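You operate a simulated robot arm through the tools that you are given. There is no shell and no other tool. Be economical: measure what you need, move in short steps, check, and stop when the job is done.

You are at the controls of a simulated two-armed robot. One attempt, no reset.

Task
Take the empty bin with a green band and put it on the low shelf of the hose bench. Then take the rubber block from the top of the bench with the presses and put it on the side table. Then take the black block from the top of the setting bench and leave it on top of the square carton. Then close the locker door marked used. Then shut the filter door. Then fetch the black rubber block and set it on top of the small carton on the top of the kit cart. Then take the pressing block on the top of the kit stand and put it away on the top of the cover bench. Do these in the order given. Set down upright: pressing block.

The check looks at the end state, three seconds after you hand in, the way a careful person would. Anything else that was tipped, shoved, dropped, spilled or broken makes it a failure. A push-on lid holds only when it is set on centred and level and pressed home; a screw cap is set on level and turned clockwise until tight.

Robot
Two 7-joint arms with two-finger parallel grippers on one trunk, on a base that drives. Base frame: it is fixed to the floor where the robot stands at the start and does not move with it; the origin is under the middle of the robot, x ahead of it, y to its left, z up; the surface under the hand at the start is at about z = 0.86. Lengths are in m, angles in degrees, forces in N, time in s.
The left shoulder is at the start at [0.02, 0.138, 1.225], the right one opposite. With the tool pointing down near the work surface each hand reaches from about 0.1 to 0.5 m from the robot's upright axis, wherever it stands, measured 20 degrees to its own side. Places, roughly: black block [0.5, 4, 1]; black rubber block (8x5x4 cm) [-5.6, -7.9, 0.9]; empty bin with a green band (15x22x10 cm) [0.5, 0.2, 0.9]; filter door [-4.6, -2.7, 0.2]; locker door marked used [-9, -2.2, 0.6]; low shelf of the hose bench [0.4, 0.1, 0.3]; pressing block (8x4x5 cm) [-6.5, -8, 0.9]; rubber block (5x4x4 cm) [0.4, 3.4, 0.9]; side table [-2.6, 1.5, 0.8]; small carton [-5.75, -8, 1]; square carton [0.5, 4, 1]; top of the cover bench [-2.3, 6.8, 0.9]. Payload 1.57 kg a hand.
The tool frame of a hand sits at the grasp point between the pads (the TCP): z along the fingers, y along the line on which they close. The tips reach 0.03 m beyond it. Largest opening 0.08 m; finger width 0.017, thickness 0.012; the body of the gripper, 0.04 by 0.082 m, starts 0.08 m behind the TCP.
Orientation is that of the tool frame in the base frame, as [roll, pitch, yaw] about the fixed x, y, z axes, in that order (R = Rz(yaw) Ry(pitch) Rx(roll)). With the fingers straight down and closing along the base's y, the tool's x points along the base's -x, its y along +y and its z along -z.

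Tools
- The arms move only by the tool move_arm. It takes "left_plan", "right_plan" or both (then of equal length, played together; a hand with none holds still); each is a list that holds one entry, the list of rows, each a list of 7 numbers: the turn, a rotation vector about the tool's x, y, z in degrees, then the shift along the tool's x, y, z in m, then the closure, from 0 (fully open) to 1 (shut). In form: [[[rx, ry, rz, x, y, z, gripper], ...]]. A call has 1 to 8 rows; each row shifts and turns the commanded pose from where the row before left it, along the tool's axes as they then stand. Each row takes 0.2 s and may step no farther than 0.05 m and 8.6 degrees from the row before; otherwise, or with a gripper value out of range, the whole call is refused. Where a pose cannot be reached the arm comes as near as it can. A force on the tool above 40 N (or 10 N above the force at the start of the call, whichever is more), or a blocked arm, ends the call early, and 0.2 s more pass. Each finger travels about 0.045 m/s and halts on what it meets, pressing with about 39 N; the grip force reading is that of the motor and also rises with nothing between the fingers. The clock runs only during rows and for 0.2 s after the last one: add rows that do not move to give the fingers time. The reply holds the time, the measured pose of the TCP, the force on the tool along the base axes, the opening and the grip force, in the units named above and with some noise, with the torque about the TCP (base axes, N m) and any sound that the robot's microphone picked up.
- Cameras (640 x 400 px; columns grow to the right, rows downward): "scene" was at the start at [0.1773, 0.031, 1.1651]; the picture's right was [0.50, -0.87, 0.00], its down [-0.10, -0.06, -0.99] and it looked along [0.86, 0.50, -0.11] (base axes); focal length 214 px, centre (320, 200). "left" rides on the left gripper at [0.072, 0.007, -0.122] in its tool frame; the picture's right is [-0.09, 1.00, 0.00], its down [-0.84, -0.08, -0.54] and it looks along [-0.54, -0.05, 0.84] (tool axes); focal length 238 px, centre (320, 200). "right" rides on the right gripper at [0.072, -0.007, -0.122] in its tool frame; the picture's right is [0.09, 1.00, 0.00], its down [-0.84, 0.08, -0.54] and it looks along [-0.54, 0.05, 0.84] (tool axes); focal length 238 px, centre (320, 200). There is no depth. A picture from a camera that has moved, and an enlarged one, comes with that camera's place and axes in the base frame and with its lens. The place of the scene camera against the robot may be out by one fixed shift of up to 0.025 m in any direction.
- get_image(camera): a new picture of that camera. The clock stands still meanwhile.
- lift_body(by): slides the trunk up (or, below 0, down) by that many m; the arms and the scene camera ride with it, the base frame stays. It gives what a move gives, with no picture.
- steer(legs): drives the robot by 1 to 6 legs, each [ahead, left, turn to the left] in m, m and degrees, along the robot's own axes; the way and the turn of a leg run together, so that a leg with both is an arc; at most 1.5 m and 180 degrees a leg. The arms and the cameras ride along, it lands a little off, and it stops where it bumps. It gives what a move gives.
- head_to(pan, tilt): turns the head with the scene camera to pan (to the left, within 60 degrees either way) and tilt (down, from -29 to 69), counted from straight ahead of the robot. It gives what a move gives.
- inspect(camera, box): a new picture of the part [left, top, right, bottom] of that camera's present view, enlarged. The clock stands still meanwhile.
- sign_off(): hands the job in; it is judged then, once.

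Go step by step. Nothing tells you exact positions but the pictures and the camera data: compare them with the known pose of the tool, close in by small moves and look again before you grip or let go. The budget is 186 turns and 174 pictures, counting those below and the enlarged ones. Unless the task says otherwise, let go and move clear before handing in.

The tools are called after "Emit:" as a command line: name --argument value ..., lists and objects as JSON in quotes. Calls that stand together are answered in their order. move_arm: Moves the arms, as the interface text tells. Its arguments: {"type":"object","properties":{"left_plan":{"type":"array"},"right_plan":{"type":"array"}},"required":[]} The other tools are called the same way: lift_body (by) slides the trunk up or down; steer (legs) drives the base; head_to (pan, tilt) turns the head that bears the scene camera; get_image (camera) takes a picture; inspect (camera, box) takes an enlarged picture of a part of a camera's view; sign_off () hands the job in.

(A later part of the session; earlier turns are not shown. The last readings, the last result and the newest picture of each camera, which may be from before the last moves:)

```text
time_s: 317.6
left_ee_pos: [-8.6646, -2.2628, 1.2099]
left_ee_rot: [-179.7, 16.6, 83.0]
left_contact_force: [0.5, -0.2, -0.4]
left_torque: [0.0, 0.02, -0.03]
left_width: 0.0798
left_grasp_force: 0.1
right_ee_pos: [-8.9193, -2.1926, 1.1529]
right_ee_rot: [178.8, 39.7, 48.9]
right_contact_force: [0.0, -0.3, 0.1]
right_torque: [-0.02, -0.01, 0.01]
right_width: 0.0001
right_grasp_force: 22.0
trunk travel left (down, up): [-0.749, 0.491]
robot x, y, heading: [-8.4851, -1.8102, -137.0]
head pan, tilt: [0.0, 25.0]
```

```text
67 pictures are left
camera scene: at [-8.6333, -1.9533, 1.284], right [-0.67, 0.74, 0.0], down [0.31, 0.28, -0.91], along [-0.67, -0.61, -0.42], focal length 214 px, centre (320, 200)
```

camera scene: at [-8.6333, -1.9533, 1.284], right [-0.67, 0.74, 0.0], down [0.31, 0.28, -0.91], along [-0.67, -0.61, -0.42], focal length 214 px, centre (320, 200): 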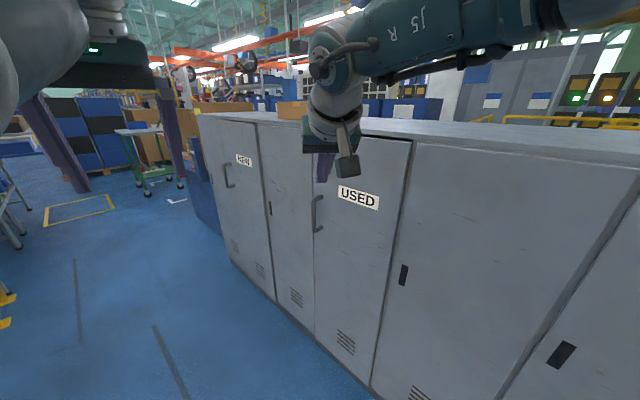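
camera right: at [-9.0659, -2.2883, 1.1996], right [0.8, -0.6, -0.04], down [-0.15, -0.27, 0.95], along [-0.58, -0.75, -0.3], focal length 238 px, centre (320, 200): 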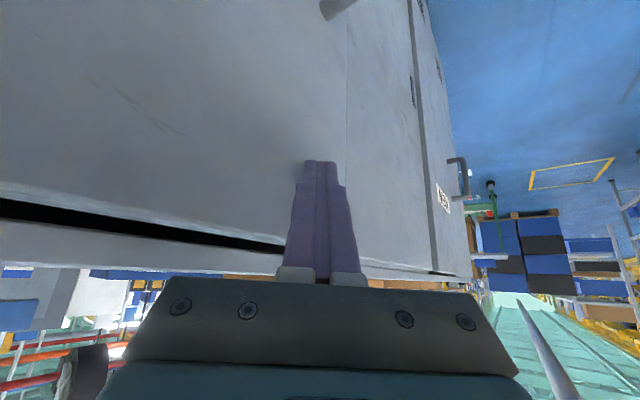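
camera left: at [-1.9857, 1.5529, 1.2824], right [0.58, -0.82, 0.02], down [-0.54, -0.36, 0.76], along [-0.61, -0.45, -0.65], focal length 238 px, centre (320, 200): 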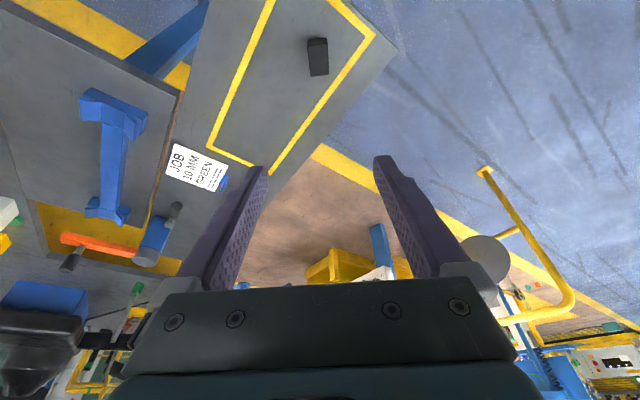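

Emit:
inspect --camera "scene" --box '[200, 110, 430, 260]'

```text
2.67 times, centred on (315, 185) of scene
camera zoom: at [-8.6333, -1.9533, 1.284], right [-0.67, 0.74, 0.0], down [0.31, 0.28, -0.91], along [-0.67, -0.61, -0.42], focal length 572 px, centre (333, 240)
```

zoom: 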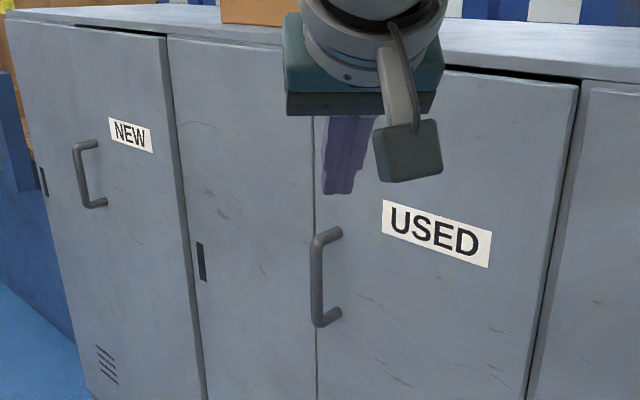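

The door is shut and flush. Next the filter door at (-4.6, -2.7): I'll retrace my way out through the gap and look towards it.

Emit:
lift_body --by 0.155

Emit:
steer --legs '[[-0.72, -0.517, 0], [0, 0, 47.2]]'

```text
time_s: 319.4
left_ee_pos: [-8.6645, -2.264, 1.3649]
left_ee_rot: [-179.8, 16.6, 83.0]
left_contact_force: [-0.4, 0.8, 1.5]
left_torque: [0.04, 0.0, 0.0]
left_width: 0.0801
left_grasp_force: 0.1
right_ee_pos: [-8.9194, -2.193, 1.306]
right_ee_rot: [178.9, 39.7, 49.1]
right_contact_force: [0.6, 0.7, -0.5]
right_torque: [0.03, 0.01, 0.04]
right_width: 0.0
right_grasp_force: 21.3
trunk travel left (down, up): [-0.904, 0.336]
robot x, y, heading: [-8.4874, -1.8076, -137.0]
head pan, tilt: [0.0, 25.0]
```

```text
time_s: 326.4
left_ee_pos: [-8.0934, -1.3559, 1.3653]
left_ee_rot: [-179.8, 16.6, 131.9]
left_contact_force: [0.2, -0.4, -0.2]
left_torque: [0.01, 0.02, -0.01]
left_width: 0.0799
left_grasp_force: 0.0
right_ee_pos: [-8.3116, -1.5034, 1.307]
right_ee_rot: [179.0, 39.8, 98.0]
right_contact_force: [-0.4, 0.9, -0.2]
right_torque: [0.0, 0.01, -0.02]
right_width: 0.0
right_grasp_force: 21.7
trunk travel left (down, up): [-0.904, 0.336]
robot x, y, heading: [-8.3201, -0.9264, -88.0]
head pan, tilt: [0.0, 25.0]
```

Emit:
steer --legs '[[0.02, 0, -1.8], [0, 0.6, 0], [0, 0.7, 0], [0, 0, 45]]'

Emit:
head_to --pan 5 --tilt 15

Emit:
get_image --camera "scene"

```text
time_s: 335.8
left_ee_pos: [-6.5336, -1.0838, 1.3653]
left_ee_rot: [-179.8, 16.6, 176.4]
left_contact_force: [-0.5, -0.7, -0.3]
left_torque: [-0.01, -0.02, -0.06]
left_width: 0.0799
left_grasp_force: 0.0
right_ee_pos: [-6.5881, -1.3421, 1.3061]
right_ee_rot: [178.8, 39.8, 142.3]
right_contact_force: [0.7, -0.5, -0.2]
right_torque: [-0.05, 0.04, -0.02]
right_width: 0.0001
right_grasp_force: 20.8
trunk travel left (down, up): [-0.904, 0.336]
robot x, y, heading: [-6.9981, -0.9343, -43.6]
head pan, tilt: [0.0, 25.0]
```

```text
time_s: 336.5
left_ee_pos: [-6.5317, -1.0837, 1.3659]
left_ee_rot: [-179.8, 16.7, 176.5]
left_contact_force: [-0.5, 0.2, -0.2]
left_torque: [0.0, 0.01, -0.01]
left_width: 0.08
left_grasp_force: 0.0
right_ee_pos: [-6.5878, -1.3425, 1.3062]
right_ee_rot: [178.9, 39.8, 142.4]
right_contact_force: [-0.5, 0.4, -0.7]
right_torque: [0.0, 0.01, 0.02]
right_width: 0.0
right_grasp_force: 21.9
trunk travel left (down, up): [-0.904, 0.336]
robot x, y, heading: [-6.9976, -0.9385, -43.7]
head pan, tilt: [5.0, 15.0]
```

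```text
65 pictures are left
camera scene: at [-6.8566, -1.0803, 1.4528], right [-0.65, -0.76, 0.0], down [-0.21, 0.18, -0.96], along [0.73, -0.62, -0.28], focal length 214 px, centre (320, 200)
```

scene: 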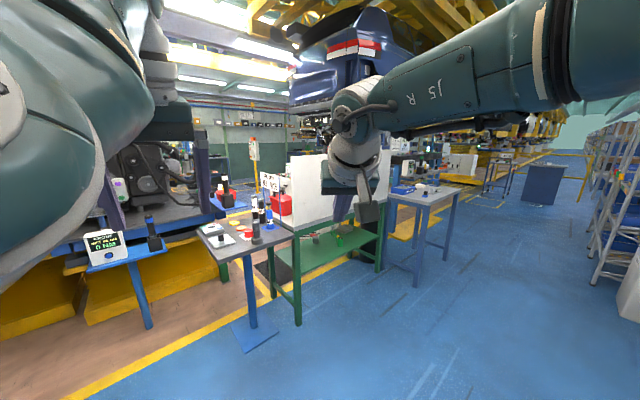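

Emit:
inspect --camera "scene" --box '[190, 130, 470, 330]'

```text
2.00 times, centred on (330, 230) of scene
camera zoom: at [-6.8566, -1.0803, 1.4528], right [-0.65, -0.76, 0.0], down [-0.21, 0.18, -0.96], along [0.73, -0.62, -0.28], focal length 429 px, centre (300, 140)
```

zoom: 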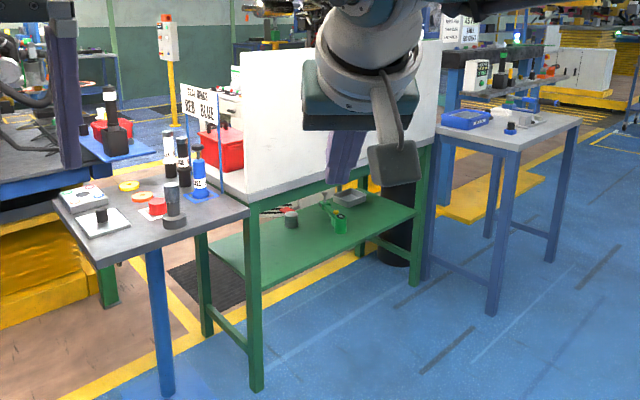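

The spot is behind the white-boarded green bench. I'll raise the trunk to peek over, then decide on the way in.

Emit:
lift_body --by 0.33

Emit:
steer --legs '[[0, -0.9, 15]]'

Emit:
head_to --pan 20 --tilt 25

Emit:
get_image --camera "scene"

```text
time_s: 339.7
left_ee_pos: [-6.5324, -1.0838, 1.6958]
left_ee_rot: [-179.8, 16.6, 176.4]
left_contact_force: [0.1, -0.1, 0.1]
left_torque: [0.0, -0.01, -0.02]
left_width: 0.0803
left_grasp_force: 0.1
right_ee_pos: [-6.5883, -1.3427, 1.6365]
right_ee_rot: [178.9, 39.7, 142.5]
right_contact_force: [0.6, 0.0, 0.2]
right_torque: [0.01, -0.01, 0.01]
right_width: 0.0
right_grasp_force: 21.5
trunk travel left (down, up): [-1.234, 0.006]
robot x, y, heading: [-7.0004, -0.9391, -43.9]
head pan, tilt: [5.0, 15.0]
```

```text
time_s: 344.5
left_ee_pos: [-7.0344, -1.6806, 1.6946]
left_ee_rot: [-179.8, 16.6, -167.4]
left_contact_force: [0.1, 0.2, -0.3]
left_torque: [-0.03, -0.03, 0.03]
left_width: 0.08
left_grasp_force: 0.0
right_ee_pos: [-7.0148, -1.9448, 1.6362]
right_ee_rot: [178.8, 39.8, 158.5]
right_contact_force: [0.3, 0.2, 0.5]
right_torque: [-0.01, 0.03, -0.03]
right_width: 0.0004
right_grasp_force: 20.9
trunk travel left (down, up): [-1.234, 0.006]
robot x, y, heading: [-7.5179, -1.6689, -27.4]
head pan, tilt: [5.0, 15.0]
```

```text
time_s: 345.3
left_ee_pos: [-7.0336, -1.6785, 1.6945]
left_ee_rot: [-179.9, 16.5, -167.1]
left_contact_force: [-0.1, 0.6, 0.5]
left_torque: [-0.02, 0.0, 0.03]
left_width: 0.0797
left_grasp_force: 0.1
right_ee_pos: [-7.0139, -1.9443, 1.6361]
right_ee_rot: [178.9, 39.8, 158.6]
right_contact_force: [0.1, -0.3, 0.3]
right_torque: [0.03, -0.01, -0.04]
right_width: 0.0
right_grasp_force: 21.9
trunk travel left (down, up): [-1.234, 0.006]
robot x, y, heading: [-7.5229, -1.6713, -27.6]
head pan, tilt: [20.0, 25.0]
```

```text
63 pictures are left
camera scene: at [-7.3449, -1.7499, 1.7742], right [-0.22, -0.97, 0.0], down [-0.36, 0.08, -0.93], along [0.91, -0.21, -0.37], focal length 214 px, centre (320, 200)
```

scene: 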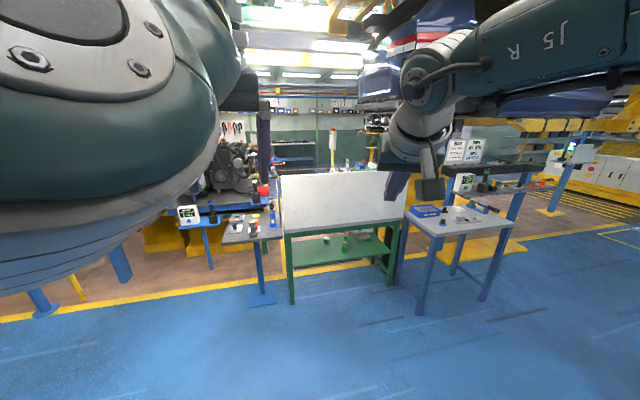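

I'll go round the south end of the benches: first clear of the chair, then south along the aisle, and look back northeast.

Emit:
steer --legs '[[0.727, 0.38, 0], [0, 0, -62.4], [1.4, 0, 0], [1.3, 0, 0], [0, 0, 120]]'

Emit:
head_to --pan 0 --tilt 25

Emit:
get_image --camera "scene"

```text
time_s: 370.3
left_ee_pos: [-6.5916, -3.9537, 1.6961]
left_ee_rot: [-179.9, 16.7, -112.1]
left_contact_force: [0.3, 0.1, -0.2]
left_torque: [-0.01, 0.01, 0.02]
left_width: 0.0802
left_grasp_force: 0.0
right_ee_pos: [-6.3616, -4.0919, 1.6366]
right_ee_rot: [178.9, 39.8, -146.5]
right_contact_force: [-1.3, -0.1, 0.6]
right_torque: [0.02, 0.02, 0.04]
right_width: 0.0
right_grasp_force: 21.2
trunk travel left (down, up): [-1.234, 0.006]
robot x, y, heading: [-6.8805, -4.3466, 27.4]
head pan, tilt: [20.0, 25.0]
```

```text
time_s: 371.1
left_ee_pos: [-6.5908, -3.9522, 1.6955]
left_ee_rot: [-180.0, 16.8, -112.1]
left_contact_force: [-0.2, 0.4, 0.7]
left_torque: [0.0, 0.01, -0.02]
left_width: 0.0798
left_grasp_force: 0.2
right_ee_pos: [-6.3623, -4.0915, 1.6377]
right_ee_rot: [178.9, 39.8, -146.5]
right_contact_force: [0.7, 0.3, 0.4]
right_torque: [0.0, 0.02, 0.01]
right_width: 0.0
right_grasp_force: 21.5
trunk travel left (down, up): [-1.234, 0.006]
robot x, y, heading: [-6.8747, -4.3469, 27.4]
head pan, tilt: [0.0, 25.0]
```

```text
62 pictures are left
camera scene: at [-6.7233, -4.2563, 1.7714], right [0.66, -0.75, 0.0], down [-0.3, -0.26, -0.92], along [0.69, 0.6, -0.4], focal length 214 px, centre (320, 200)
```

scene: 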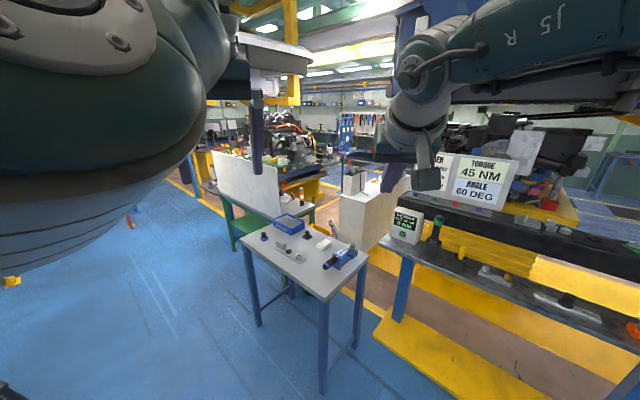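

Emit:
inspect --camera "scene" --box '[270, 150, 450, 280]'

```text
3.08 times, centred on (360, 215) of scene
camera zoom: at [-6.7233, -4.2563, 1.7714], right [0.66, -0.75, 0.0], down [-0.3, -0.26, -0.92], along [0.69, 0.6, -0.4], focal length 660 px, centre (197, 154)
```

zoom: 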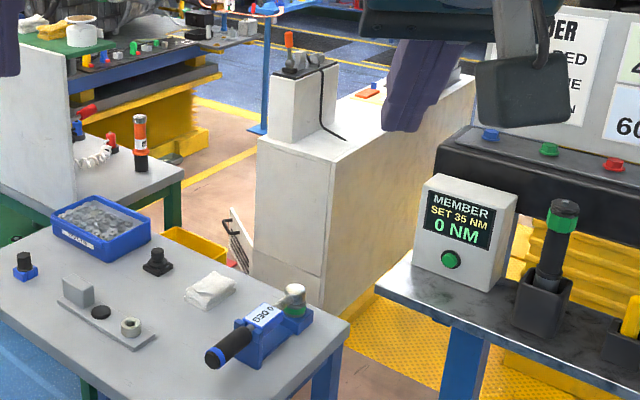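

I can see it: a small open flap with a grille at floor level, on the grey cabinet at (-4.6, -2.7), inside the zone behind the benches. That area opens to the east aisle, so I'll go round by the known northern route.

Emit:
lift_body --by -0.35

Emit:
steer --legs '[[0, 0, 62.6], [1.4, 0, 0], [1.4, 0, 0], [1.2, 0, 0]]'

```text
time_s: 374.5
left_ee_pos: [-6.5914, -3.9527, 1.3459]
left_ee_rot: [-180.0, 16.7, -112.2]
left_contact_force: [-0.1, 0.1, -0.1]
left_torque: [-0.03, 0.04, -0.01]
left_width: 0.0801
left_grasp_force: 0.0
right_ee_pos: [-6.3611, -4.0919, 1.2867]
right_ee_rot: [179.0, 39.8, -146.5]
right_contact_force: [-0.7, -0.4, 0.7]
right_torque: [-0.02, 0.01, -0.01]
right_width: 0.0004
right_grasp_force: 21.9
trunk travel left (down, up): [-0.884, 0.356]
robot x, y, heading: [-6.8786, -4.3493, 27.5]
head pan, tilt: [0.0, 25.0]
```

```text
time_s: 375.5
left_ee_pos: [-6.612, -3.9333, 1.3453]
left_ee_rot: [179.8, 16.9, -108.8]
left_contact_force: [-0.6, 0.3, -0.3]
left_torque: [0.03, -0.01, 0.01]
left_width: 0.0801
left_grasp_force: 0.1
right_ee_pos: [-6.3747, -4.0639, 1.2857]
right_ee_rot: [178.9, 39.8, -143.8]
right_contact_force: [-0.1, -0.1, 0.0]
right_torque: [-0.01, 0.0, -0.03]
right_width: 0.0001
right_grasp_force: 21.3
trunk travel left (down, up): [-0.884, 0.356]
robot x, y, heading: [-6.8828, -4.3483, 30.1]
head pan, tilt: [0.0, 25.0]
stopped in leg 1: the robot was blocked; the commanded pose is now the measured one
```

The left elbow met something to the west while turning. I'll sidestep to the southeast, then turn and go.

Emit:
steer --legs '[[0.1, -0.3, 0], [0, 0, 60], [1.4, 0, 0], [1.4, 0, 0], [1.3, 0, 0]]'

Emit:
get_image --camera "scene"

```text
time_s: 399.6
left_ee_pos: [-6.8837, -0.0022, 1.3456]
left_ee_rot: [180.0, 16.8, -49.2]
left_contact_force: [-0.2, -0.1, 0.3]
left_torque: [0.02, -0.04, 0.02]
left_width: 0.0799
left_grasp_force: 0.1
right_ee_pos: [-6.6502, 0.1364, 1.2858]
right_ee_rot: [179.0, 39.8, -84.1]
right_contact_force: [0.3, -0.8, 0.5]
right_torque: [-0.02, 0.04, 0.01]
right_width: 0.0
right_grasp_force: 21.1
trunk travel left (down, up): [-0.884, 0.356]
robot x, y, heading: [-6.6631, -0.4413, 89.9]
head pan, tilt: [0.0, 25.0]
```

```text
60 pictures are left
camera scene: at [-6.6659, -0.2633, 1.4186], right [1.0, 0.0, 0.0], down [0.0, -0.42, -0.91], along [0.0, 0.91, -0.42], focal length 214 px, centre (320, 200)
```

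scene: 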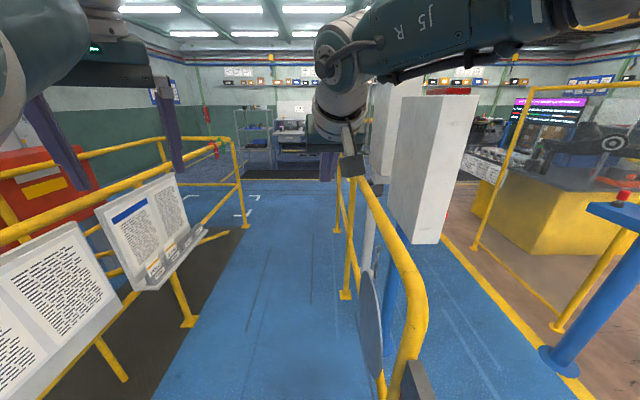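

I'm at the rail; I'll shift left to x ≈ -6.95, run north to y ≈ 3.5, and turn east.

Emit:
steer --legs '[[0, 0.28, 0], [1.4, 0, 0], [1.4, 0, 0], [1.15, 0, 0], [0, 0, -90]]'

Emit:
get_image --camera "scene"

```text
time_s: 424.2
left_ee_pos: [-6.4022, 3.7553, 1.3466]
left_ee_rot: [-180.0, 16.9, -141.4]
left_contact_force: [0.7, 0.1, -0.5]
left_torque: [0.03, 0.01, 0.01]
left_width: 0.0801
left_grasp_force: 0.1
right_ee_pos: [-6.2709, 3.5169, 1.2853]
right_ee_rot: [178.9, 39.6, -176.2]
right_contact_force: [-1.3, 0.6, 0.1]
right_torque: [-0.01, 0.03, 0.01]
right_width: 0.0001
right_grasp_force: 21.5
trunk travel left (down, up): [-0.884, 0.356]
robot x, y, heading: [-6.8494, 3.5491, -2.2]
head pan, tilt: [0.0, 25.0]
```

```text
59 pictures are left
camera scene: at [-6.6583, 3.529, 1.4186], right [-0.04, -1.0, 0.0], down [-0.42, 0.02, -0.91], along [0.91, -0.04, -0.42], focal length 214 px, centre (320, 200)
```

scene: 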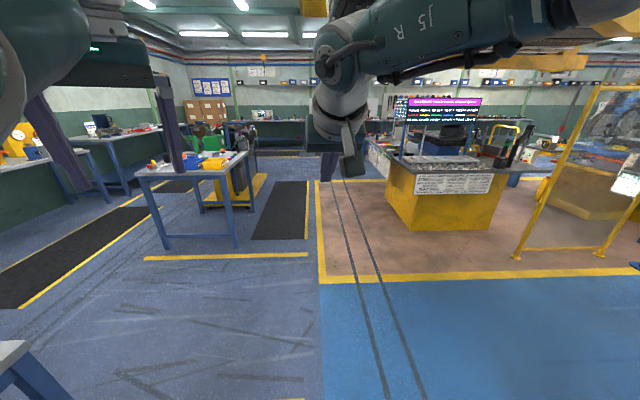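

Clear. East along y ≈ 3.55 to x ≈ -1.2, then I'll face south.

Emit:
steer --legs '[[0, 0, 2.2], [1.45, 0, 0], [1.45, 0, 0], [1.45, 0, 0], [1.3, 0, 0], [0, 0, -90]]'

Emit:
get_image --camera "scene"

```text
time_s: 455.5
left_ee_pos: [-0.9293, 3.1077, 1.3473]
left_ee_rot: [-179.9, 16.7, 132.6]
left_contact_force: [-0.6, -0.1, -0.6]
left_torque: [-0.02, -0.02, 0.01]
left_width: 0.0797
left_grasp_force: 0.1
right_ee_pos: [-1.1579, 2.9616, 1.2863]
right_ee_rot: [178.8, 39.6, 97.9]
right_contact_force: [0.2, 0.1, -0.4]
right_torque: [0.01, 0.04, -0.01]
right_width: 0.0
right_grasp_force: 21.8
trunk travel left (down, up): [-0.884, 0.356]
robot x, y, heading: [-1.166, 3.5364, -88.2]
head pan, tilt: [0.0, 25.0]
```

```text
58 pictures are left
camera scene: at [-1.1607, 3.3323, 1.4186], right [-1.0, -0.03, 0.0], down [-0.01, 0.42, -0.91], along [0.03, -0.91, -0.42], focal length 214 px, centre (320, 200)
```

scene: 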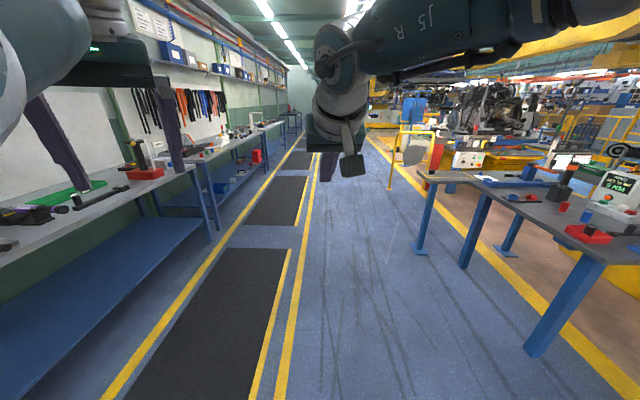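

South along x ≈ -1.25 to y ≈ -0.3, then look west.

Emit:
steer --legs '[[0, -0.1, -1.8], [1.4, 0, 0], [1.4, 0, 0], [1.1, 0, 0], [0, 0, -65]]'

Emit:
get_image --camera "scene"

```text
time_s: 477.6
left_ee_pos: [-1.5565, -0.6777, 1.346]
left_ee_rot: [180.0, 16.8, 65.6]
left_contact_force: [-0.5, 0.0, -0.5]
left_torque: [0.01, 0.0, -0.01]
left_width: 0.08
left_grasp_force: 0.1
right_ee_pos: [-1.7807, -0.5237, 1.2859]
right_ee_rot: [178.9, 39.7, 30.9]
right_contact_force: [-0.2, -1.1, 0.0]
right_torque: [-0.02, -0.03, -0.01]
right_width: 0.0003
right_grasp_force: 22.2
trunk travel left (down, up): [-0.884, 0.356]
robot x, y, heading: [-1.2509, -0.2937, -155.2]
head pan, tilt: [0.0, 25.0]
```

```text
57 pictures are left
camera scene: at [-1.429, -0.3889, 1.4186], right [-0.42, 0.91, 0.0], down [0.38, 0.18, -0.91], along [-0.82, -0.38, -0.42], focal length 214 px, centre (320, 200)
```

scene: 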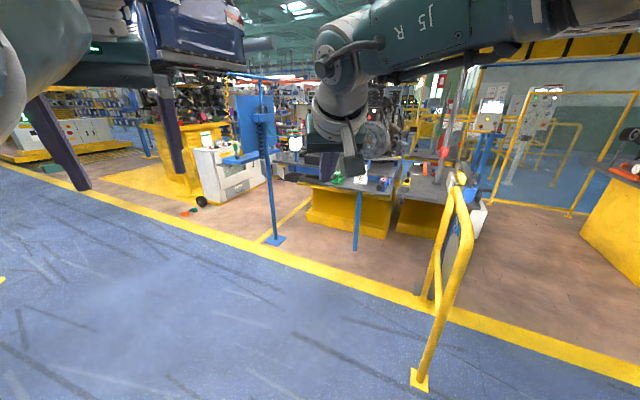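

Emit:
inspect --camera "scene" --box '[170, 90, 330, 260]'

```text
2.35 times, centred on (250, 175) of scene
camera zoom: at [-1.429, -0.3889, 1.4186], right [-0.42, 0.91, 0.0], down [0.38, 0.18, -0.91], along [-0.82, -0.38, -0.42], focal length 505 px, centre (485, 259)
```

zoom: 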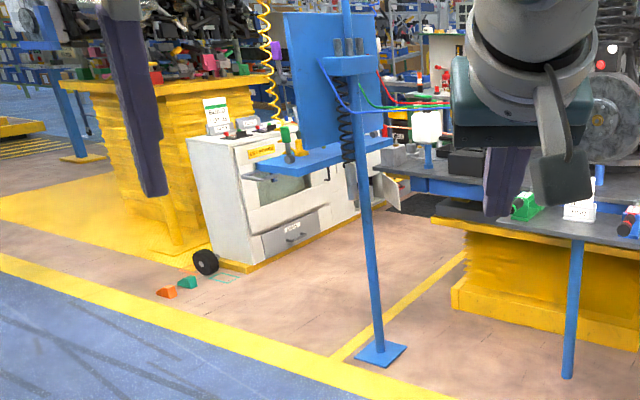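

The filter door is on the cabinet's north face at its west end, hinged at the west corner (-4.6, -3.0) and open about 90°. I'll go down the aisle to y ≈ -2.4, then west along the cabinet front.

Emit:
steer --legs '[[0.87, 0.755, 0], [0.87, 0.755, 0], [0, 0, -24.8], [1.0, 0, 0]]'

Emit:
get_image --camera "scene"

```text
time_s: 494.9
left_ee_pos: [-3.5198, -2.7319, 1.3465]
left_ee_rot: [179.9, 16.8, 45.8]
left_contact_force: [-0.8, 0.5, -0.4]
left_torque: [-0.04, 0.02, -0.01]
left_width: 0.0801
left_grasp_force: 0.2
right_ee_pos: [-3.6784, -2.5116, 1.2858]
right_ee_rot: [178.9, 39.7, 11.0]
right_contact_force: [-0.1, -0.2, 0.5]
right_torque: [0.01, -0.01, 0.02]
right_width: 0.0
right_grasp_force: 20.9
trunk travel left (down, up): [-0.884, 0.356]
robot x, y, heading: [-3.1019, -2.4776, -175.1]
head pan, tilt: [0.0, 25.0]
```

```text
55 pictures are left
camera scene: at [-3.2956, -2.5052, 1.4186], right [-0.09, 1.0, 0.0], down [0.42, 0.04, -0.91], along [-0.9, -0.08, -0.42], focal length 214 px, centre (320, 200)
```

scene: 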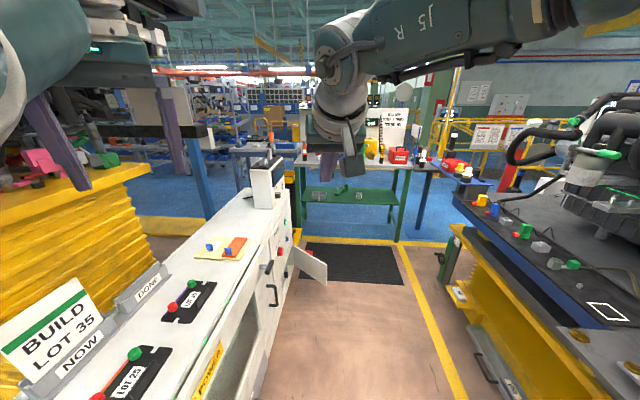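

Emit:
inspect --camera "scene" --box '[240, 200, 360, 330]'

```text
3.08 times, centred on (300, 265) of scene
camera zoom: at [-3.2956, -2.5052, 1.4186], right [-0.09, 1.0, 0.0], down [0.42, 0.04, -0.91], along [-0.9, -0.08, -0.42], focal length 660 px, centre (382, 0)
```

zoom: 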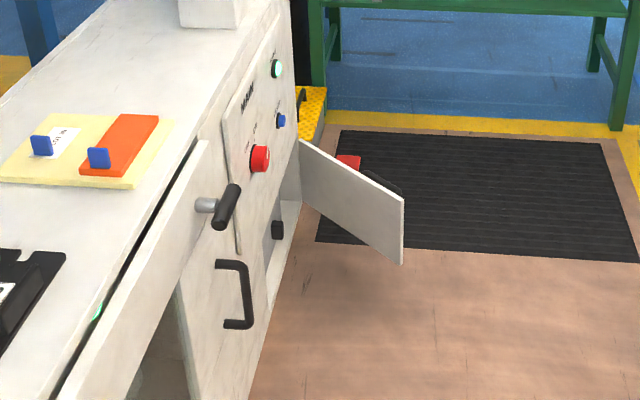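

The door hinges at about (-4.71, -2.86), is ~36 cm wide, spans z 0.12–0.33 and stands ~56° open, so pushing its outer face south will close it. I'll drive to its north side and face south.

Emit:
steer --legs '[[0, 0, -4.9], [0.5, 0, 0], [1.0, -0.46, 0], [0, 0, 90]]'

Emit:
head_to --pan 0 --tilt 50

Emit:
get_image --camera "scene"

Emit:
get_image --camera "left"

```text
time_s: 507.3
left_ee_pos: [-4.353, -2.4781, 1.3454]
left_ee_rot: [-180.0, 16.6, 133.9]
left_contact_force: [-0.3, 0.5, 0.4]
left_torque: [0.01, -0.01, -0.02]
left_width: 0.08
left_grasp_force: 0.1
right_ee_pos: [-4.5775, -2.63, 1.2872]
right_ee_rot: [178.9, 39.7, 99.3]
right_contact_force: [0.0, 0.2, -0.1]
right_torque: [-0.01, -0.04, 0.04]
right_width: 0.0
right_grasp_force: 21.6
trunk travel left (down, up): [-0.884, 0.356]
robot x, y, heading: [-4.5993, -2.0506, -86.8]
head pan, tilt: [0.0, 25.0]
```

```text
time_s: 508.2
left_ee_pos: [-4.3524, -2.4792, 1.3455]
left_ee_rot: [-180.0, 16.8, 133.9]
left_contact_force: [0.3, -0.7, 0.5]
left_torque: [-0.01, 0.04, 0.07]
left_width: 0.0801
left_grasp_force: 0.0
right_ee_pos: [-4.5754, -2.6293, 1.2862]
right_ee_rot: [179.0, 39.7, 99.2]
right_contact_force: [0.2, 0.4, 0.2]
right_torque: [-0.05, 0.01, -0.01]
right_width: 0.0
right_grasp_force: 21.1
trunk travel left (down, up): [-0.884, 0.356]
robot x, y, heading: [-4.594, -2.05, -86.7]
head pan, tilt: [0.0, 50.0]
```

```text
53 pictures are left
camera scene: at [-4.5896, -2.245, 1.3812], right [-1.0, -0.05, 0.0], down [-0.04, 0.76, -0.64], along [0.04, -0.64, -0.77], focal length 214 px, centre (320, 200)
```

scene: 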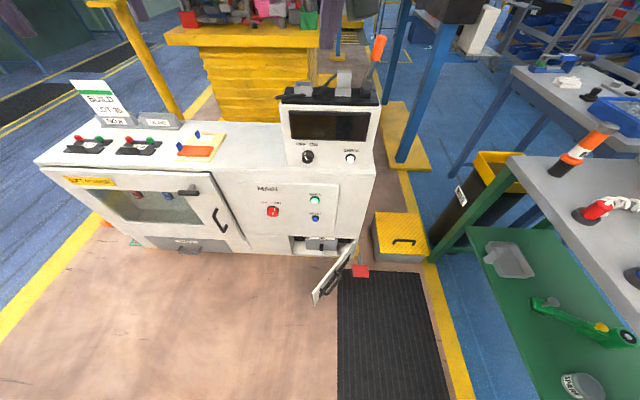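

```text
52 pictures are left
camera left: at [-4.421, -2.3984, 1.4427], right [0.78, 0.63, 0.03], down [0.39, -0.52, 0.76], along [0.49, -0.58, -0.65], focal length 238 px, centre (320, 200)
```

left: 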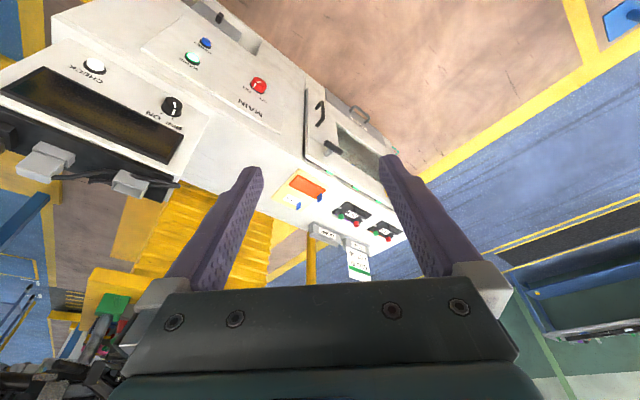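

Clear view of the flap, its handle on the outer side. I'll shift west and north a touch so the fist comes down on the outer side, then lower the trunk.

Emit:
steer --legs '[[-0.06, -0.1, -3.3]]'

Emit:
lift_body --by -0.4

Emit:
lift_body --by -0.35

Emit:
get_image --camera "scene"

Emit:
get_image --camera "right"

```text
time_s: 509.4
left_ee_pos: [-4.4765, -2.4334, 1.3454]
left_ee_rot: [-180.0, 16.8, 130.8]
left_contact_force: [0.0, -1.3, 0.8]
left_torque: [-0.01, -0.01, 0.0]
left_width: 0.0799
left_grasp_force: 0.1
right_ee_pos: [-4.7087, -2.5722, 1.2849]
right_ee_rot: [178.9, 39.7, 96.0]
right_contact_force: [1.1, -0.6, -0.1]
right_torque: [0.01, 0.0, -0.01]
right_width: 0.0002
right_grasp_force: 21.4
trunk travel left (down, up): [-0.884, 0.356]
robot x, y, heading: [-4.6994, -1.9923, -90.0]
head pan, tilt: [0.0, 50.0]
```

```text
time_s: 513.2
left_ee_pos: [-4.4778, -2.4331, 0.9463]
left_ee_rot: [180.0, 16.8, 130.8]
left_contact_force: [0.4, 1.0, 0.2]
left_torque: [0.0, 0.0, 0.0]
left_width: 0.0799
left_grasp_force: 0.1
right_ee_pos: [-4.7103, -2.5736, 0.8861]
right_ee_rot: [178.9, 39.8, 96.0]
right_contact_force: [0.7, 0.7, -0.9]
right_torque: [0.0, 0.04, 0.01]
right_width: 0.0002
right_grasp_force: 21.4
trunk travel left (down, up): [-0.484, 0.756]
robot x, y, heading: [-4.6997, -1.992, -89.8]
head pan, tilt: [0.0, 50.0]
```

```text
time_s: 516.9
left_ee_pos: [-4.4808, -2.4296, 0.743]
left_ee_rot: [179.4, 16.0, 130.5]
left_contact_force: [-0.4, 0.4, -0.3]
left_torque: [0.03, 0.01, -0.01]
left_width: 0.0802
left_grasp_force: 0.1
right_ee_pos: [-4.7135, -2.5666, 0.6821]
right_ee_rot: [178.8, 38.6, 95.9]
right_contact_force: [-0.3, 0.0, 0.4]
right_torque: [0.0, -0.02, 0.02]
right_width: 0.0
right_grasp_force: 22.0
trunk travel left (down, up): [-0.29, 0.95]
robot x, y, heading: [-4.6919, -2.0134, -90.4]
head pan, tilt: [0.0, 50.0]
stopped: the arm was blocked; the commanded pose is now the measured one
```

```text
51 pictures are left
camera scene: at [-4.7024, -2.1835, 0.7842], right [-1.0, 0.0, 0.0], down [0.0, 0.78, -0.63], along [0.0, -0.63, -0.78], focal length 214 px, centre (320, 200)
```

scene: 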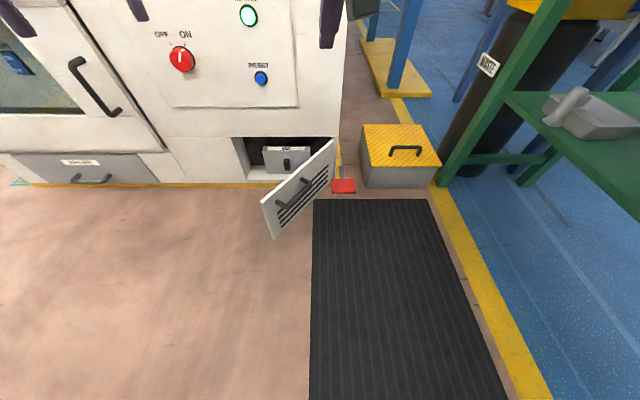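

```text
50 pictures are left
camera right: at [-4.7358, -2.437, 0.7332], right [0.98, 0.18, -0.04], down [0.1, -0.3, 0.95], along [0.16, -0.93, -0.32], focal length 238 px, centre (320, 200)
```

right: 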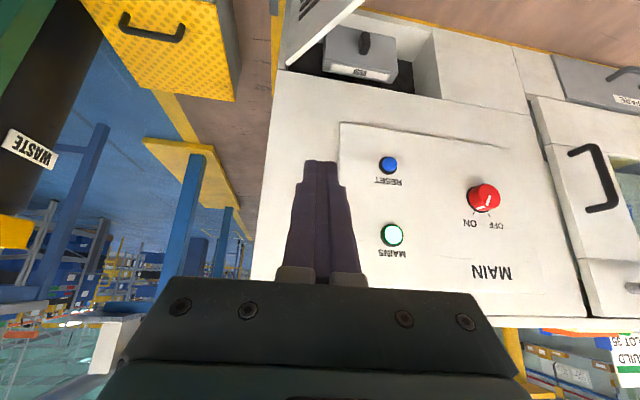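

Something blocked the arm, most likely the right elbow at the green bench. I'll raise, shift the robot east, turn a bit to the right (facing SSW) so the elbow clears, pull the left hand back, and reach lower with the right hand.

Emit:
lift_body --by 0.12

Emit:
steer --legs '[[0, 0.3, 0], [0, 0, -28]]'

Emit:
move_arm --left_plan '[[[0, 0, 0, 0.03, -0.02, 0, 0], [0, 0, 0, 0.03, -0.02, 0, 0], [0, 0, 0, 0.03, -0.02, 0, 0], [0, 0, 0, 0, 0, 0, 0], [0, 0, 0, 0, 0, 0, 0]]]' --right_plan '[[[0, 0, 0, 0.04, 0, 0.018, 1], [0, 0, 0, 0.035, 0, 0.02, 1], [0, 0, 0, 0.025, 0, 0.03, 1], [0, 0, 0, 0, 0, 0, 1], [0, 0, 0, 0, 0, 0, 1]]]'

Emit:
get_image --camera "scene"

```text
time_s: 518.4
left_ee_pos: [-4.476, -2.4517, 0.8726]
left_ee_rot: [-180.0, 16.7, 130.8]
left_contact_force: [0.0, -0.4, 0.3]
left_torque: [0.01, -0.03, 0.0]
left_width: 0.08
left_grasp_force: 0.1
right_ee_pos: [-4.7097, -2.5892, 0.8119]
right_ee_rot: [178.9, 39.7, 96.0]
right_contact_force: [0.0, -0.6, 0.1]
right_torque: [0.03, -0.02, -0.02]
right_width: 0.0
right_grasp_force: 21.3
trunk travel left (down, up): [-0.41, 0.83]
robot x, y, heading: [-4.6977, -2.0115, -90.2]
head pan, tilt: [0.0, 50.0]
```

```text
time_s: 521.8
left_ee_pos: [-4.407, -2.5032, 0.8722]
left_ee_rot: [180.0, 16.8, 102.8]
left_contact_force: [-0.6, 0.4, -0.3]
left_torque: [0.02, -0.02, 0.02]
left_width: 0.08
left_grasp_force: 0.1
right_ee_pos: [-4.6777, -2.5169, 0.8123]
right_ee_rot: [178.9, 39.8, 68.1]
right_contact_force: [0.1, 0.1, -0.3]
right_torque: [0.0, 0.0, -0.01]
right_width: 0.0003
right_grasp_force: 20.9
trunk travel left (down, up): [-0.41, 0.83]
robot x, y, heading: [-4.3953, -2.0158, -117.9]
head pan, tilt: [0.0, 50.0]
```

```text
time_s: 523.0
left_ee_pos: [-4.483, -2.4683, 0.8336]
left_ee_rot: [179.9, 17.8, 103.7]
left_contact_force: [0.9, 0.9, 0.3]
left_torque: [-0.02, 0.01, -0.04]
left_width: 0.0799
left_grasp_force: 0.1
left hand out of reach, approached as far as the arm can: row 1, 2, 3
right_ee_pos: [-4.6649, -2.4886, 0.6985]
right_ee_rot: [178.9, 39.7, 68.0]
right_contact_force: [0.2, -0.7, 0.1]
right_torque: [0.01, 0.01, 0.02]
right_width: 0.0
right_grasp_force: 21.4
trunk travel left (down, up): [-0.41, 0.83]
robot x, y, heading: [-4.3953, -2.0117, -118.0]
head pan, tilt: [0.0, 50.0]
```

```text
49 pictures are left
camera scene: at [-4.4627, -2.1652, 0.8822], right [-0.94, 0.34, 0.0], down [0.32, 0.89, -0.31], along [-0.11, -0.29, -0.95], focal length 214 px, centre (320, 200)
```

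scene: 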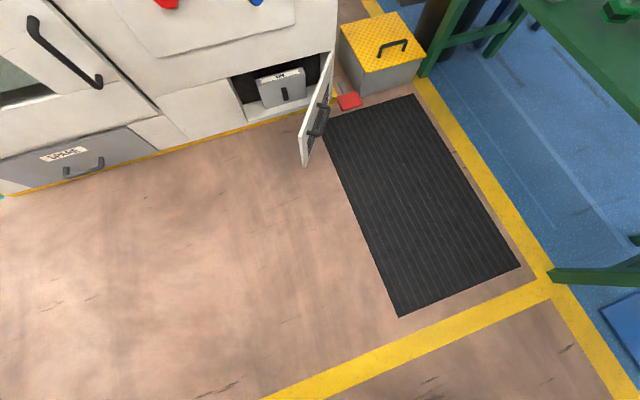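

Emit:
lift_body --by -0.25

Emit:
lift_body --by -0.15

Emit:
get_image --camera "right"

```text
time_s: 525.8
left_ee_pos: [-4.4902, -2.4636, 0.6368]
left_ee_rot: [-179.5, 17.0, 103.4]
left_contact_force: [-0.3, -0.7, 0.1]
left_torque: [0.0, 0.0, 0.0]
left_width: 0.0802
left_grasp_force: 0.1
right_ee_pos: [-4.6693, -2.4808, 0.4967]
right_ee_rot: [179.6, 39.0, 68.2]
right_contact_force: [-0.9, -0.7, -0.7]
right_torque: [0.01, 0.0, -0.02]
right_width: 0.0001
right_grasp_force: 22.1
trunk travel left (down, up): [-0.215, 1.025]
robot x, y, heading: [-4.392, -2.0204, -118.4]
head pan, tilt: [0.0, 50.0]
stopped: the arm was blocked; the commanded pose is now the measured one
```

```text
time_s: 527.7
left_ee_pos: [-4.4906, -2.464, 0.6377]
left_ee_rot: [-179.1, 17.3, 103.6]
left_contact_force: [0.6, 0.5, 0.0]
left_torque: [-0.02, -0.01, -0.01]
left_width: 0.0803
left_grasp_force: 0.0
right_ee_pos: [-4.672, -2.4801, 0.4958]
right_ee_rot: [179.8, 38.9, 68.3]
right_contact_force: [-0.1, -0.8, 0.3]
right_torque: [-0.01, 0.03, -0.03]
right_width: 0.0
right_grasp_force: 21.1
trunk travel left (down, up): [-0.214, 1.026]
robot x, y, heading: [-4.3909, -2.0269, -118.4]
head pan, tilt: [0.0, 50.0]
stopped: the arm was blocked; the commanded pose is now the measured one
```

```text
48 pictures are left
camera right: at [-4.6287, -2.3553, 0.5468], right [0.95, -0.3, -0.05], down [-0.05, -0.32, 0.95], along [-0.3, -0.9, -0.31], focal length 238 px, centre (320, 200)
```

right: 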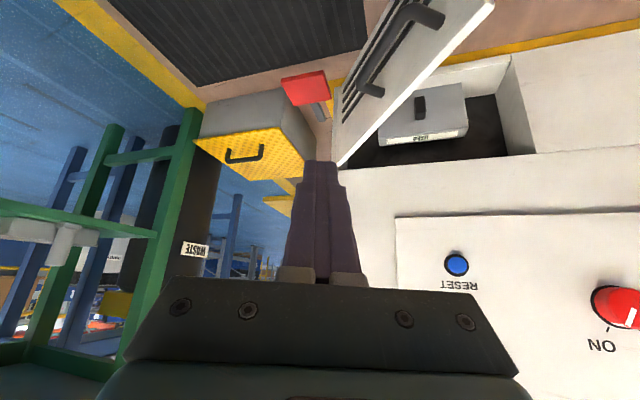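

The elbows seem to be catching the tabletop behind me (its edge is near y ≈ -1.8). I'll raise, stand further south facing south, and use a shorter reach.

Emit:
lift_body --by 0.2

Emit:
move_arm --right_plan '[[[0, 0, 0, 0.034, 0, -0.028, 1], [0, 0, 0, 0.034, 0, -0.028, 1], [0, 0, 0, 0.034, 0, -0.028, 1], [0, 0, 0, 0, 0, 0, 1]]]'

Emit:
steer --legs '[[0, 0, 28.4], [0.15, -0.27, 0]]'

Emit:
head_to --pan 0 --tilt 40

Emit:
get_image --camera "scene"

```text
time_s: 529.9
left_ee_pos: [-4.4826, -2.4864, 0.8443]
left_ee_rot: [-179.3, 18.4, 103.7]
left_contact_force: [-0.3, 0.2, 0.9]
left_torque: [-0.04, -0.01, -0.01]
left_width: 0.0798
left_grasp_force: 0.0
right_ee_pos: [-4.6638, -2.5053, 0.7003]
right_ee_rot: [178.9, 39.7, 68.0]
right_contact_force: [1.1, -0.5, 0.3]
right_torque: [0.0, 0.0, -0.01]
right_width: 0.0
right_grasp_force: 20.7
trunk travel left (down, up): [-0.414, 0.826]
robot x, y, heading: [-4.3936, -2.0299, -118.0]
head pan, tilt: [0.0, 50.0]
```

```text
time_s: 530.9
left_ee_pos: [-4.4841, -2.4881, 0.8447]
left_ee_rot: [-179.2, 18.4, 103.7]
left_contact_force: [-0.9, 0.4, 0.8]
left_torque: [-0.02, -0.01, 0.05]
left_width: 0.0801
left_grasp_force: 0.1
right_ee_pos: [-4.6117, -2.3848, 0.702]
right_ee_rot: [178.9, 39.8, 67.9]
right_contact_force: [0.3, 0.3, 0.2]
right_torque: [0.03, 0.01, 0.0]
right_width: 0.0
right_grasp_force: 20.9
trunk travel left (down, up): [-0.414, 0.826]
robot x, y, heading: [-4.3928, -2.03, -118.3]
head pan, tilt: [0.0, 50.0]
```

```text
time_s: 534.4
left_ee_pos: [-4.5335, -2.6243, 0.8452]
left_ee_rot: [-179.3, 18.4, 131.4]
left_contact_force: [-0.2, 0.6, -0.7]
left_torque: [0.02, -0.03, 0.0]
left_width: 0.0801
left_grasp_force: 0.0
right_ee_pos: [-4.6944, -2.5927, 0.7027]
right_ee_rot: [178.9, 39.7, 95.7]
right_contact_force: [-0.8, -0.7, -0.1]
right_torque: [0.01, -0.03, 0.01]
right_width: 0.0
right_grasp_force: 20.9
trunk travel left (down, up): [-0.414, 0.826]
robot x, y, heading: [-4.6634, -2.1787, -90.4]
head pan, tilt: [0.0, 50.0]
```

```text
time_s: 535.1
left_ee_pos: [-4.5331, -2.6252, 0.8474]
left_ee_rot: [-178.9, 18.8, 131.4]
left_contact_force: [0.1, 1.0, -0.1]
left_torque: [0.01, -0.01, 0.0]
left_width: 0.08
left_grasp_force: 0.0
right_ee_pos: [-4.6935, -2.5933, 0.7015]
right_ee_rot: [178.9, 39.8, 95.7]
right_contact_force: [-0.4, -0.2, 1.0]
right_torque: [0.0, 0.02, 0.01]
right_width: 0.0
right_grasp_force: 21.2
trunk travel left (down, up): [-0.414, 0.826]
robot x, y, heading: [-4.6626, -2.1787, -90.6]
head pan, tilt: [0.0, 40.0]
```

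```text
47 pictures are left
camera scene: at [-4.6604, -2.3488, 0.8898], right [-0.99, -0.14, 0.0], down [-0.13, 0.92, -0.37], along [0.05, -0.36, -0.93], focal length 214 px, centre (320, 200)
```

scene: 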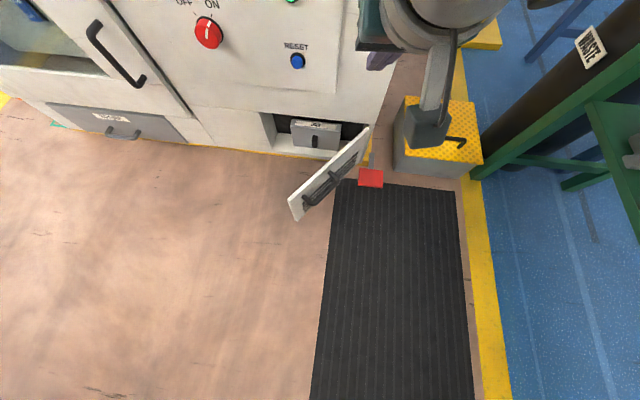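

The fist sits north-west of the flap. The left hand must not touch the cabinet, so I'll swing it back to the left, then lower fully.

Emit:
move_arm --left_plan '[[[0, 0, 0, 0, 0.038, 0, 0], [0, 0, 0, 0, 0.038, 0, 0], [0, 0, 0, 0, 0.038, 0, 0], [0, 0, 0, 0, 0.038, 0, 0], [0, 0, 0, 0, 0.038, 0, 0], [0, 0, 0, 0, 0, 0, 0]]]'

Emit:
lift_body --by -0.25

Emit:
lift_body --by -0.16

Emit:
get_image --camera "right"

```text
time_s: 536.5
left_ee_pos: [-4.3688, -2.5295, 0.8292]
left_ee_rot: [-179.1, 20.3, 132.4]
left_contact_force: [0.3, 0.2, 0.5]
left_torque: [-0.02, 0.04, -0.01]
left_width: 0.0799
left_grasp_force: 0.1
left hand out of reach, approached as far as the arm can: row 1, 2, 3, 4
right_ee_pos: [-4.693, -2.5924, 0.7027]
right_ee_rot: [178.9, 39.7, 95.7]
right_contact_force: [0.5, 0.2, -0.1]
right_torque: [-0.01, 0.0, 0.01]
right_width: 0.0002
right_grasp_force: 21.0
trunk travel left (down, up): [-0.414, 0.826]
robot x, y, heading: [-4.6629, -2.1802, -90.3]
head pan, tilt: [0.0, 40.0]
```

```text
time_s: 539.1
left_ee_pos: [-4.3691, -2.529, 0.58]
left_ee_rot: [-179.2, 20.2, 132.4]
left_contact_force: [1.0, -0.9, -0.8]
left_torque: [-0.01, 0.03, 0.01]
left_width: 0.0802
left_grasp_force: 0.0
right_ee_pos: [-4.6925, -2.5934, 0.4527]
right_ee_rot: [178.8, 39.7, 95.8]
right_contact_force: [0.5, 0.2, -0.2]
right_torque: [0.06, 0.01, -0.01]
right_width: 0.0
right_grasp_force: 21.1
trunk travel left (down, up): [-0.164, 1.076]
robot x, y, heading: [-4.6639, -2.1754, -90.5]
head pan, tilt: [0.0, 40.0]
```

```text
time_s: 540.9
left_ee_pos: [-4.3699, -2.5292, 0.4178]
left_ee_rot: [-179.3, 20.2, 132.3]
left_contact_force: [-0.5, 0.6, 0.3]
left_torque: [-0.02, 0.01, 0.0]
left_width: 0.0801
left_grasp_force: 0.0
right_ee_pos: [-4.6948, -2.5928, 0.2926]
right_ee_rot: [179.0, 39.7, 95.7]
right_contact_force: [0.0, 1.1, 0.3]
right_torque: [0.01, -0.03, 0.0]
right_width: 0.0
right_grasp_force: 20.8
trunk travel left (down, up): [-0.004, 1.236]
robot x, y, heading: [-4.664, -2.1785, -90.3]
head pan, tilt: [0.0, 40.0]
```

```text
46 pictures are left
camera right: at [-4.7162, -2.4623, 0.3411], right [0.98, 0.18, -0.04], down [0.1, -0.29, 0.95], along [0.16, -0.94, -0.3], focal length 238 px, centre (320, 200)
```

right: 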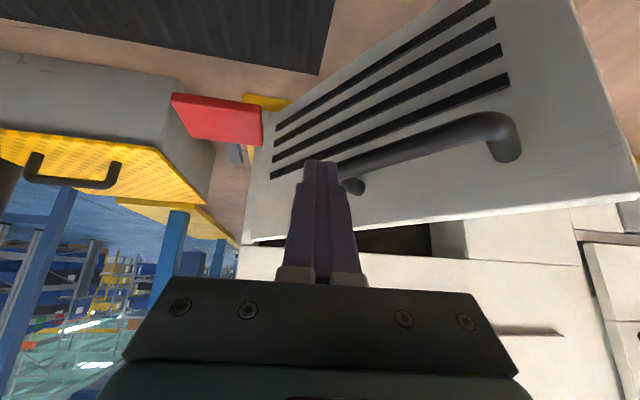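

The fist is at the flap's outer face but near the hinge; the handle is mid-way. I'll slide the fist towards the free edge, then push south-east.

Emit:
steer --legs '[[-0.06, 0.115, 0]]'

Emit:
get_image --camera "right"

```text
time_s: 542.2
left_ee_pos: [-4.2562, -2.4704, 0.4175]
left_ee_rot: [-179.1, 20.0, 132.4]
left_contact_force: [-0.1, -0.5, 0.2]
left_torque: [0.01, -0.02, 0.0]
left_width: 0.0801
left_grasp_force: 0.0
right_ee_pos: [-4.5796, -2.5356, 0.2921]
right_ee_rot: [179.2, 39.9, 95.8]
right_contact_force: [0.2, -0.4, -0.3]
right_torque: [0.02, -0.04, -0.02]
right_width: 0.0003
right_grasp_force: 21.5
trunk travel left (down, up): [-0.004, 1.236]
robot x, y, heading: [-4.5502, -2.1212, -90.6]
head pan, tilt: [0.0, 40.0]
```

```text
45 pictures are left
camera right: at [-4.6035, -2.4051, 0.3414], right [0.98, 0.18, -0.05], down [0.1, -0.29, 0.95], along [0.16, -0.94, -0.3], focal length 238 px, centre (320, 200)
```

right: 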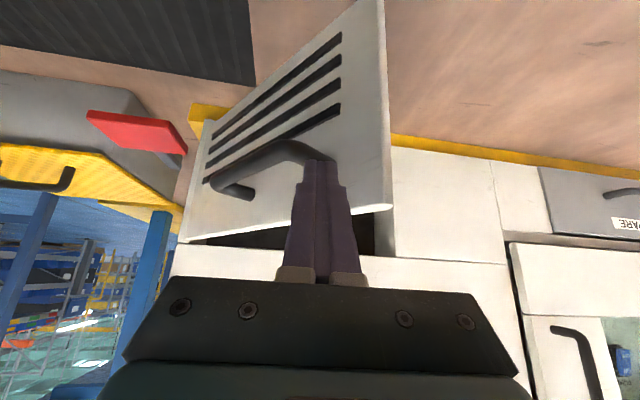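

The fist is just inside the free edge. Pushing now.

Emit:
steer --legs '[[0.1, 0.06, 0], [0.15, 0.03, 0]]'

Emit:
get_image --camera "right"

```text
time_s: 544.4
left_ee_pos: [-4.1676, -2.7202, 0.4185]
left_ee_rot: [-179.4, 20.3, 132.2]
left_contact_force: [-0.4, 0.9, -0.3]
left_torque: [-0.02, -0.01, -0.02]
left_width: 0.0803
left_grasp_force: 0.0
right_ee_pos: [-4.4951, -2.7833, 0.2914]
right_ee_rot: [179.0, 39.7, 95.6]
right_contact_force: [-0.4, -0.4, 0.4]
right_torque: [-0.04, -0.02, 0.03]
right_width: 0.0004
right_grasp_force: 21.1
trunk travel left (down, up): [-0.004, 1.236]
robot x, y, heading: [-4.4642, -2.3716, -90.7]
head pan, tilt: [0.0, 40.0]
```

```text
44 pictures are left
camera right: at [-4.5154, -2.6513, 0.3403], right [0.98, 0.18, -0.05], down [0.1, -0.29, 0.95], along [0.15, -0.94, -0.3], focal length 238 px, centre (320, 200)
```

right: 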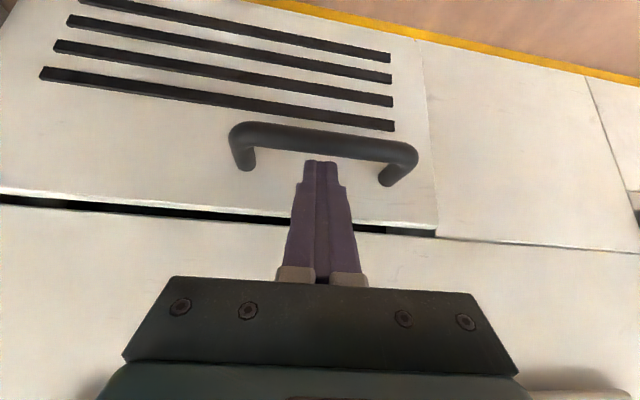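

Almost shut. I'll push the last bit until the stop.

Emit:
steer --legs '[[0.06, 0, 0]]'

Emit:
get_image --camera "right"

```text
time_s: 545.3
left_ee_pos: [-4.1662, -2.7572, 0.425]
left_ee_rot: [-178.5, 21.1, 132.8]
left_contact_force: [-0.6, -0.3, -0.2]
left_torque: [0.01, -0.03, 0.01]
left_width: 0.0801
left_grasp_force: 0.0
right_ee_pos: [-4.4897, -2.8084, 0.2889]
right_ee_rot: [178.6, 38.5, 95.6]
right_contact_force: [1.7, 11.4, 4.3]
right_torque: [0.09, -0.05, 0.02]
right_width: 0.0
right_grasp_force: 21.0
trunk travel left (down, up): [-0.004, 1.236]
robot x, y, heading: [-4.4598, -2.4044, -90.8]
head pan, tilt: [0.0, 40.0]
stopped in leg 1: the force on the tool passed its limit at 106 N (the readings are from after the stop); the commanded pose is now the measured one
```

```text
43 pictures are left
camera right: at [-4.5133, -2.6789, 0.3403], right [0.98, 0.18, -0.04], down [0.09, -0.31, 0.95], along [0.16, -0.93, -0.32], focal length 238 px, centre (320, 200)
```

right: 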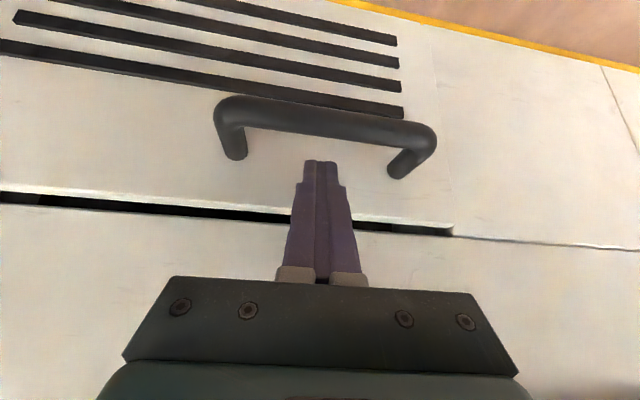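

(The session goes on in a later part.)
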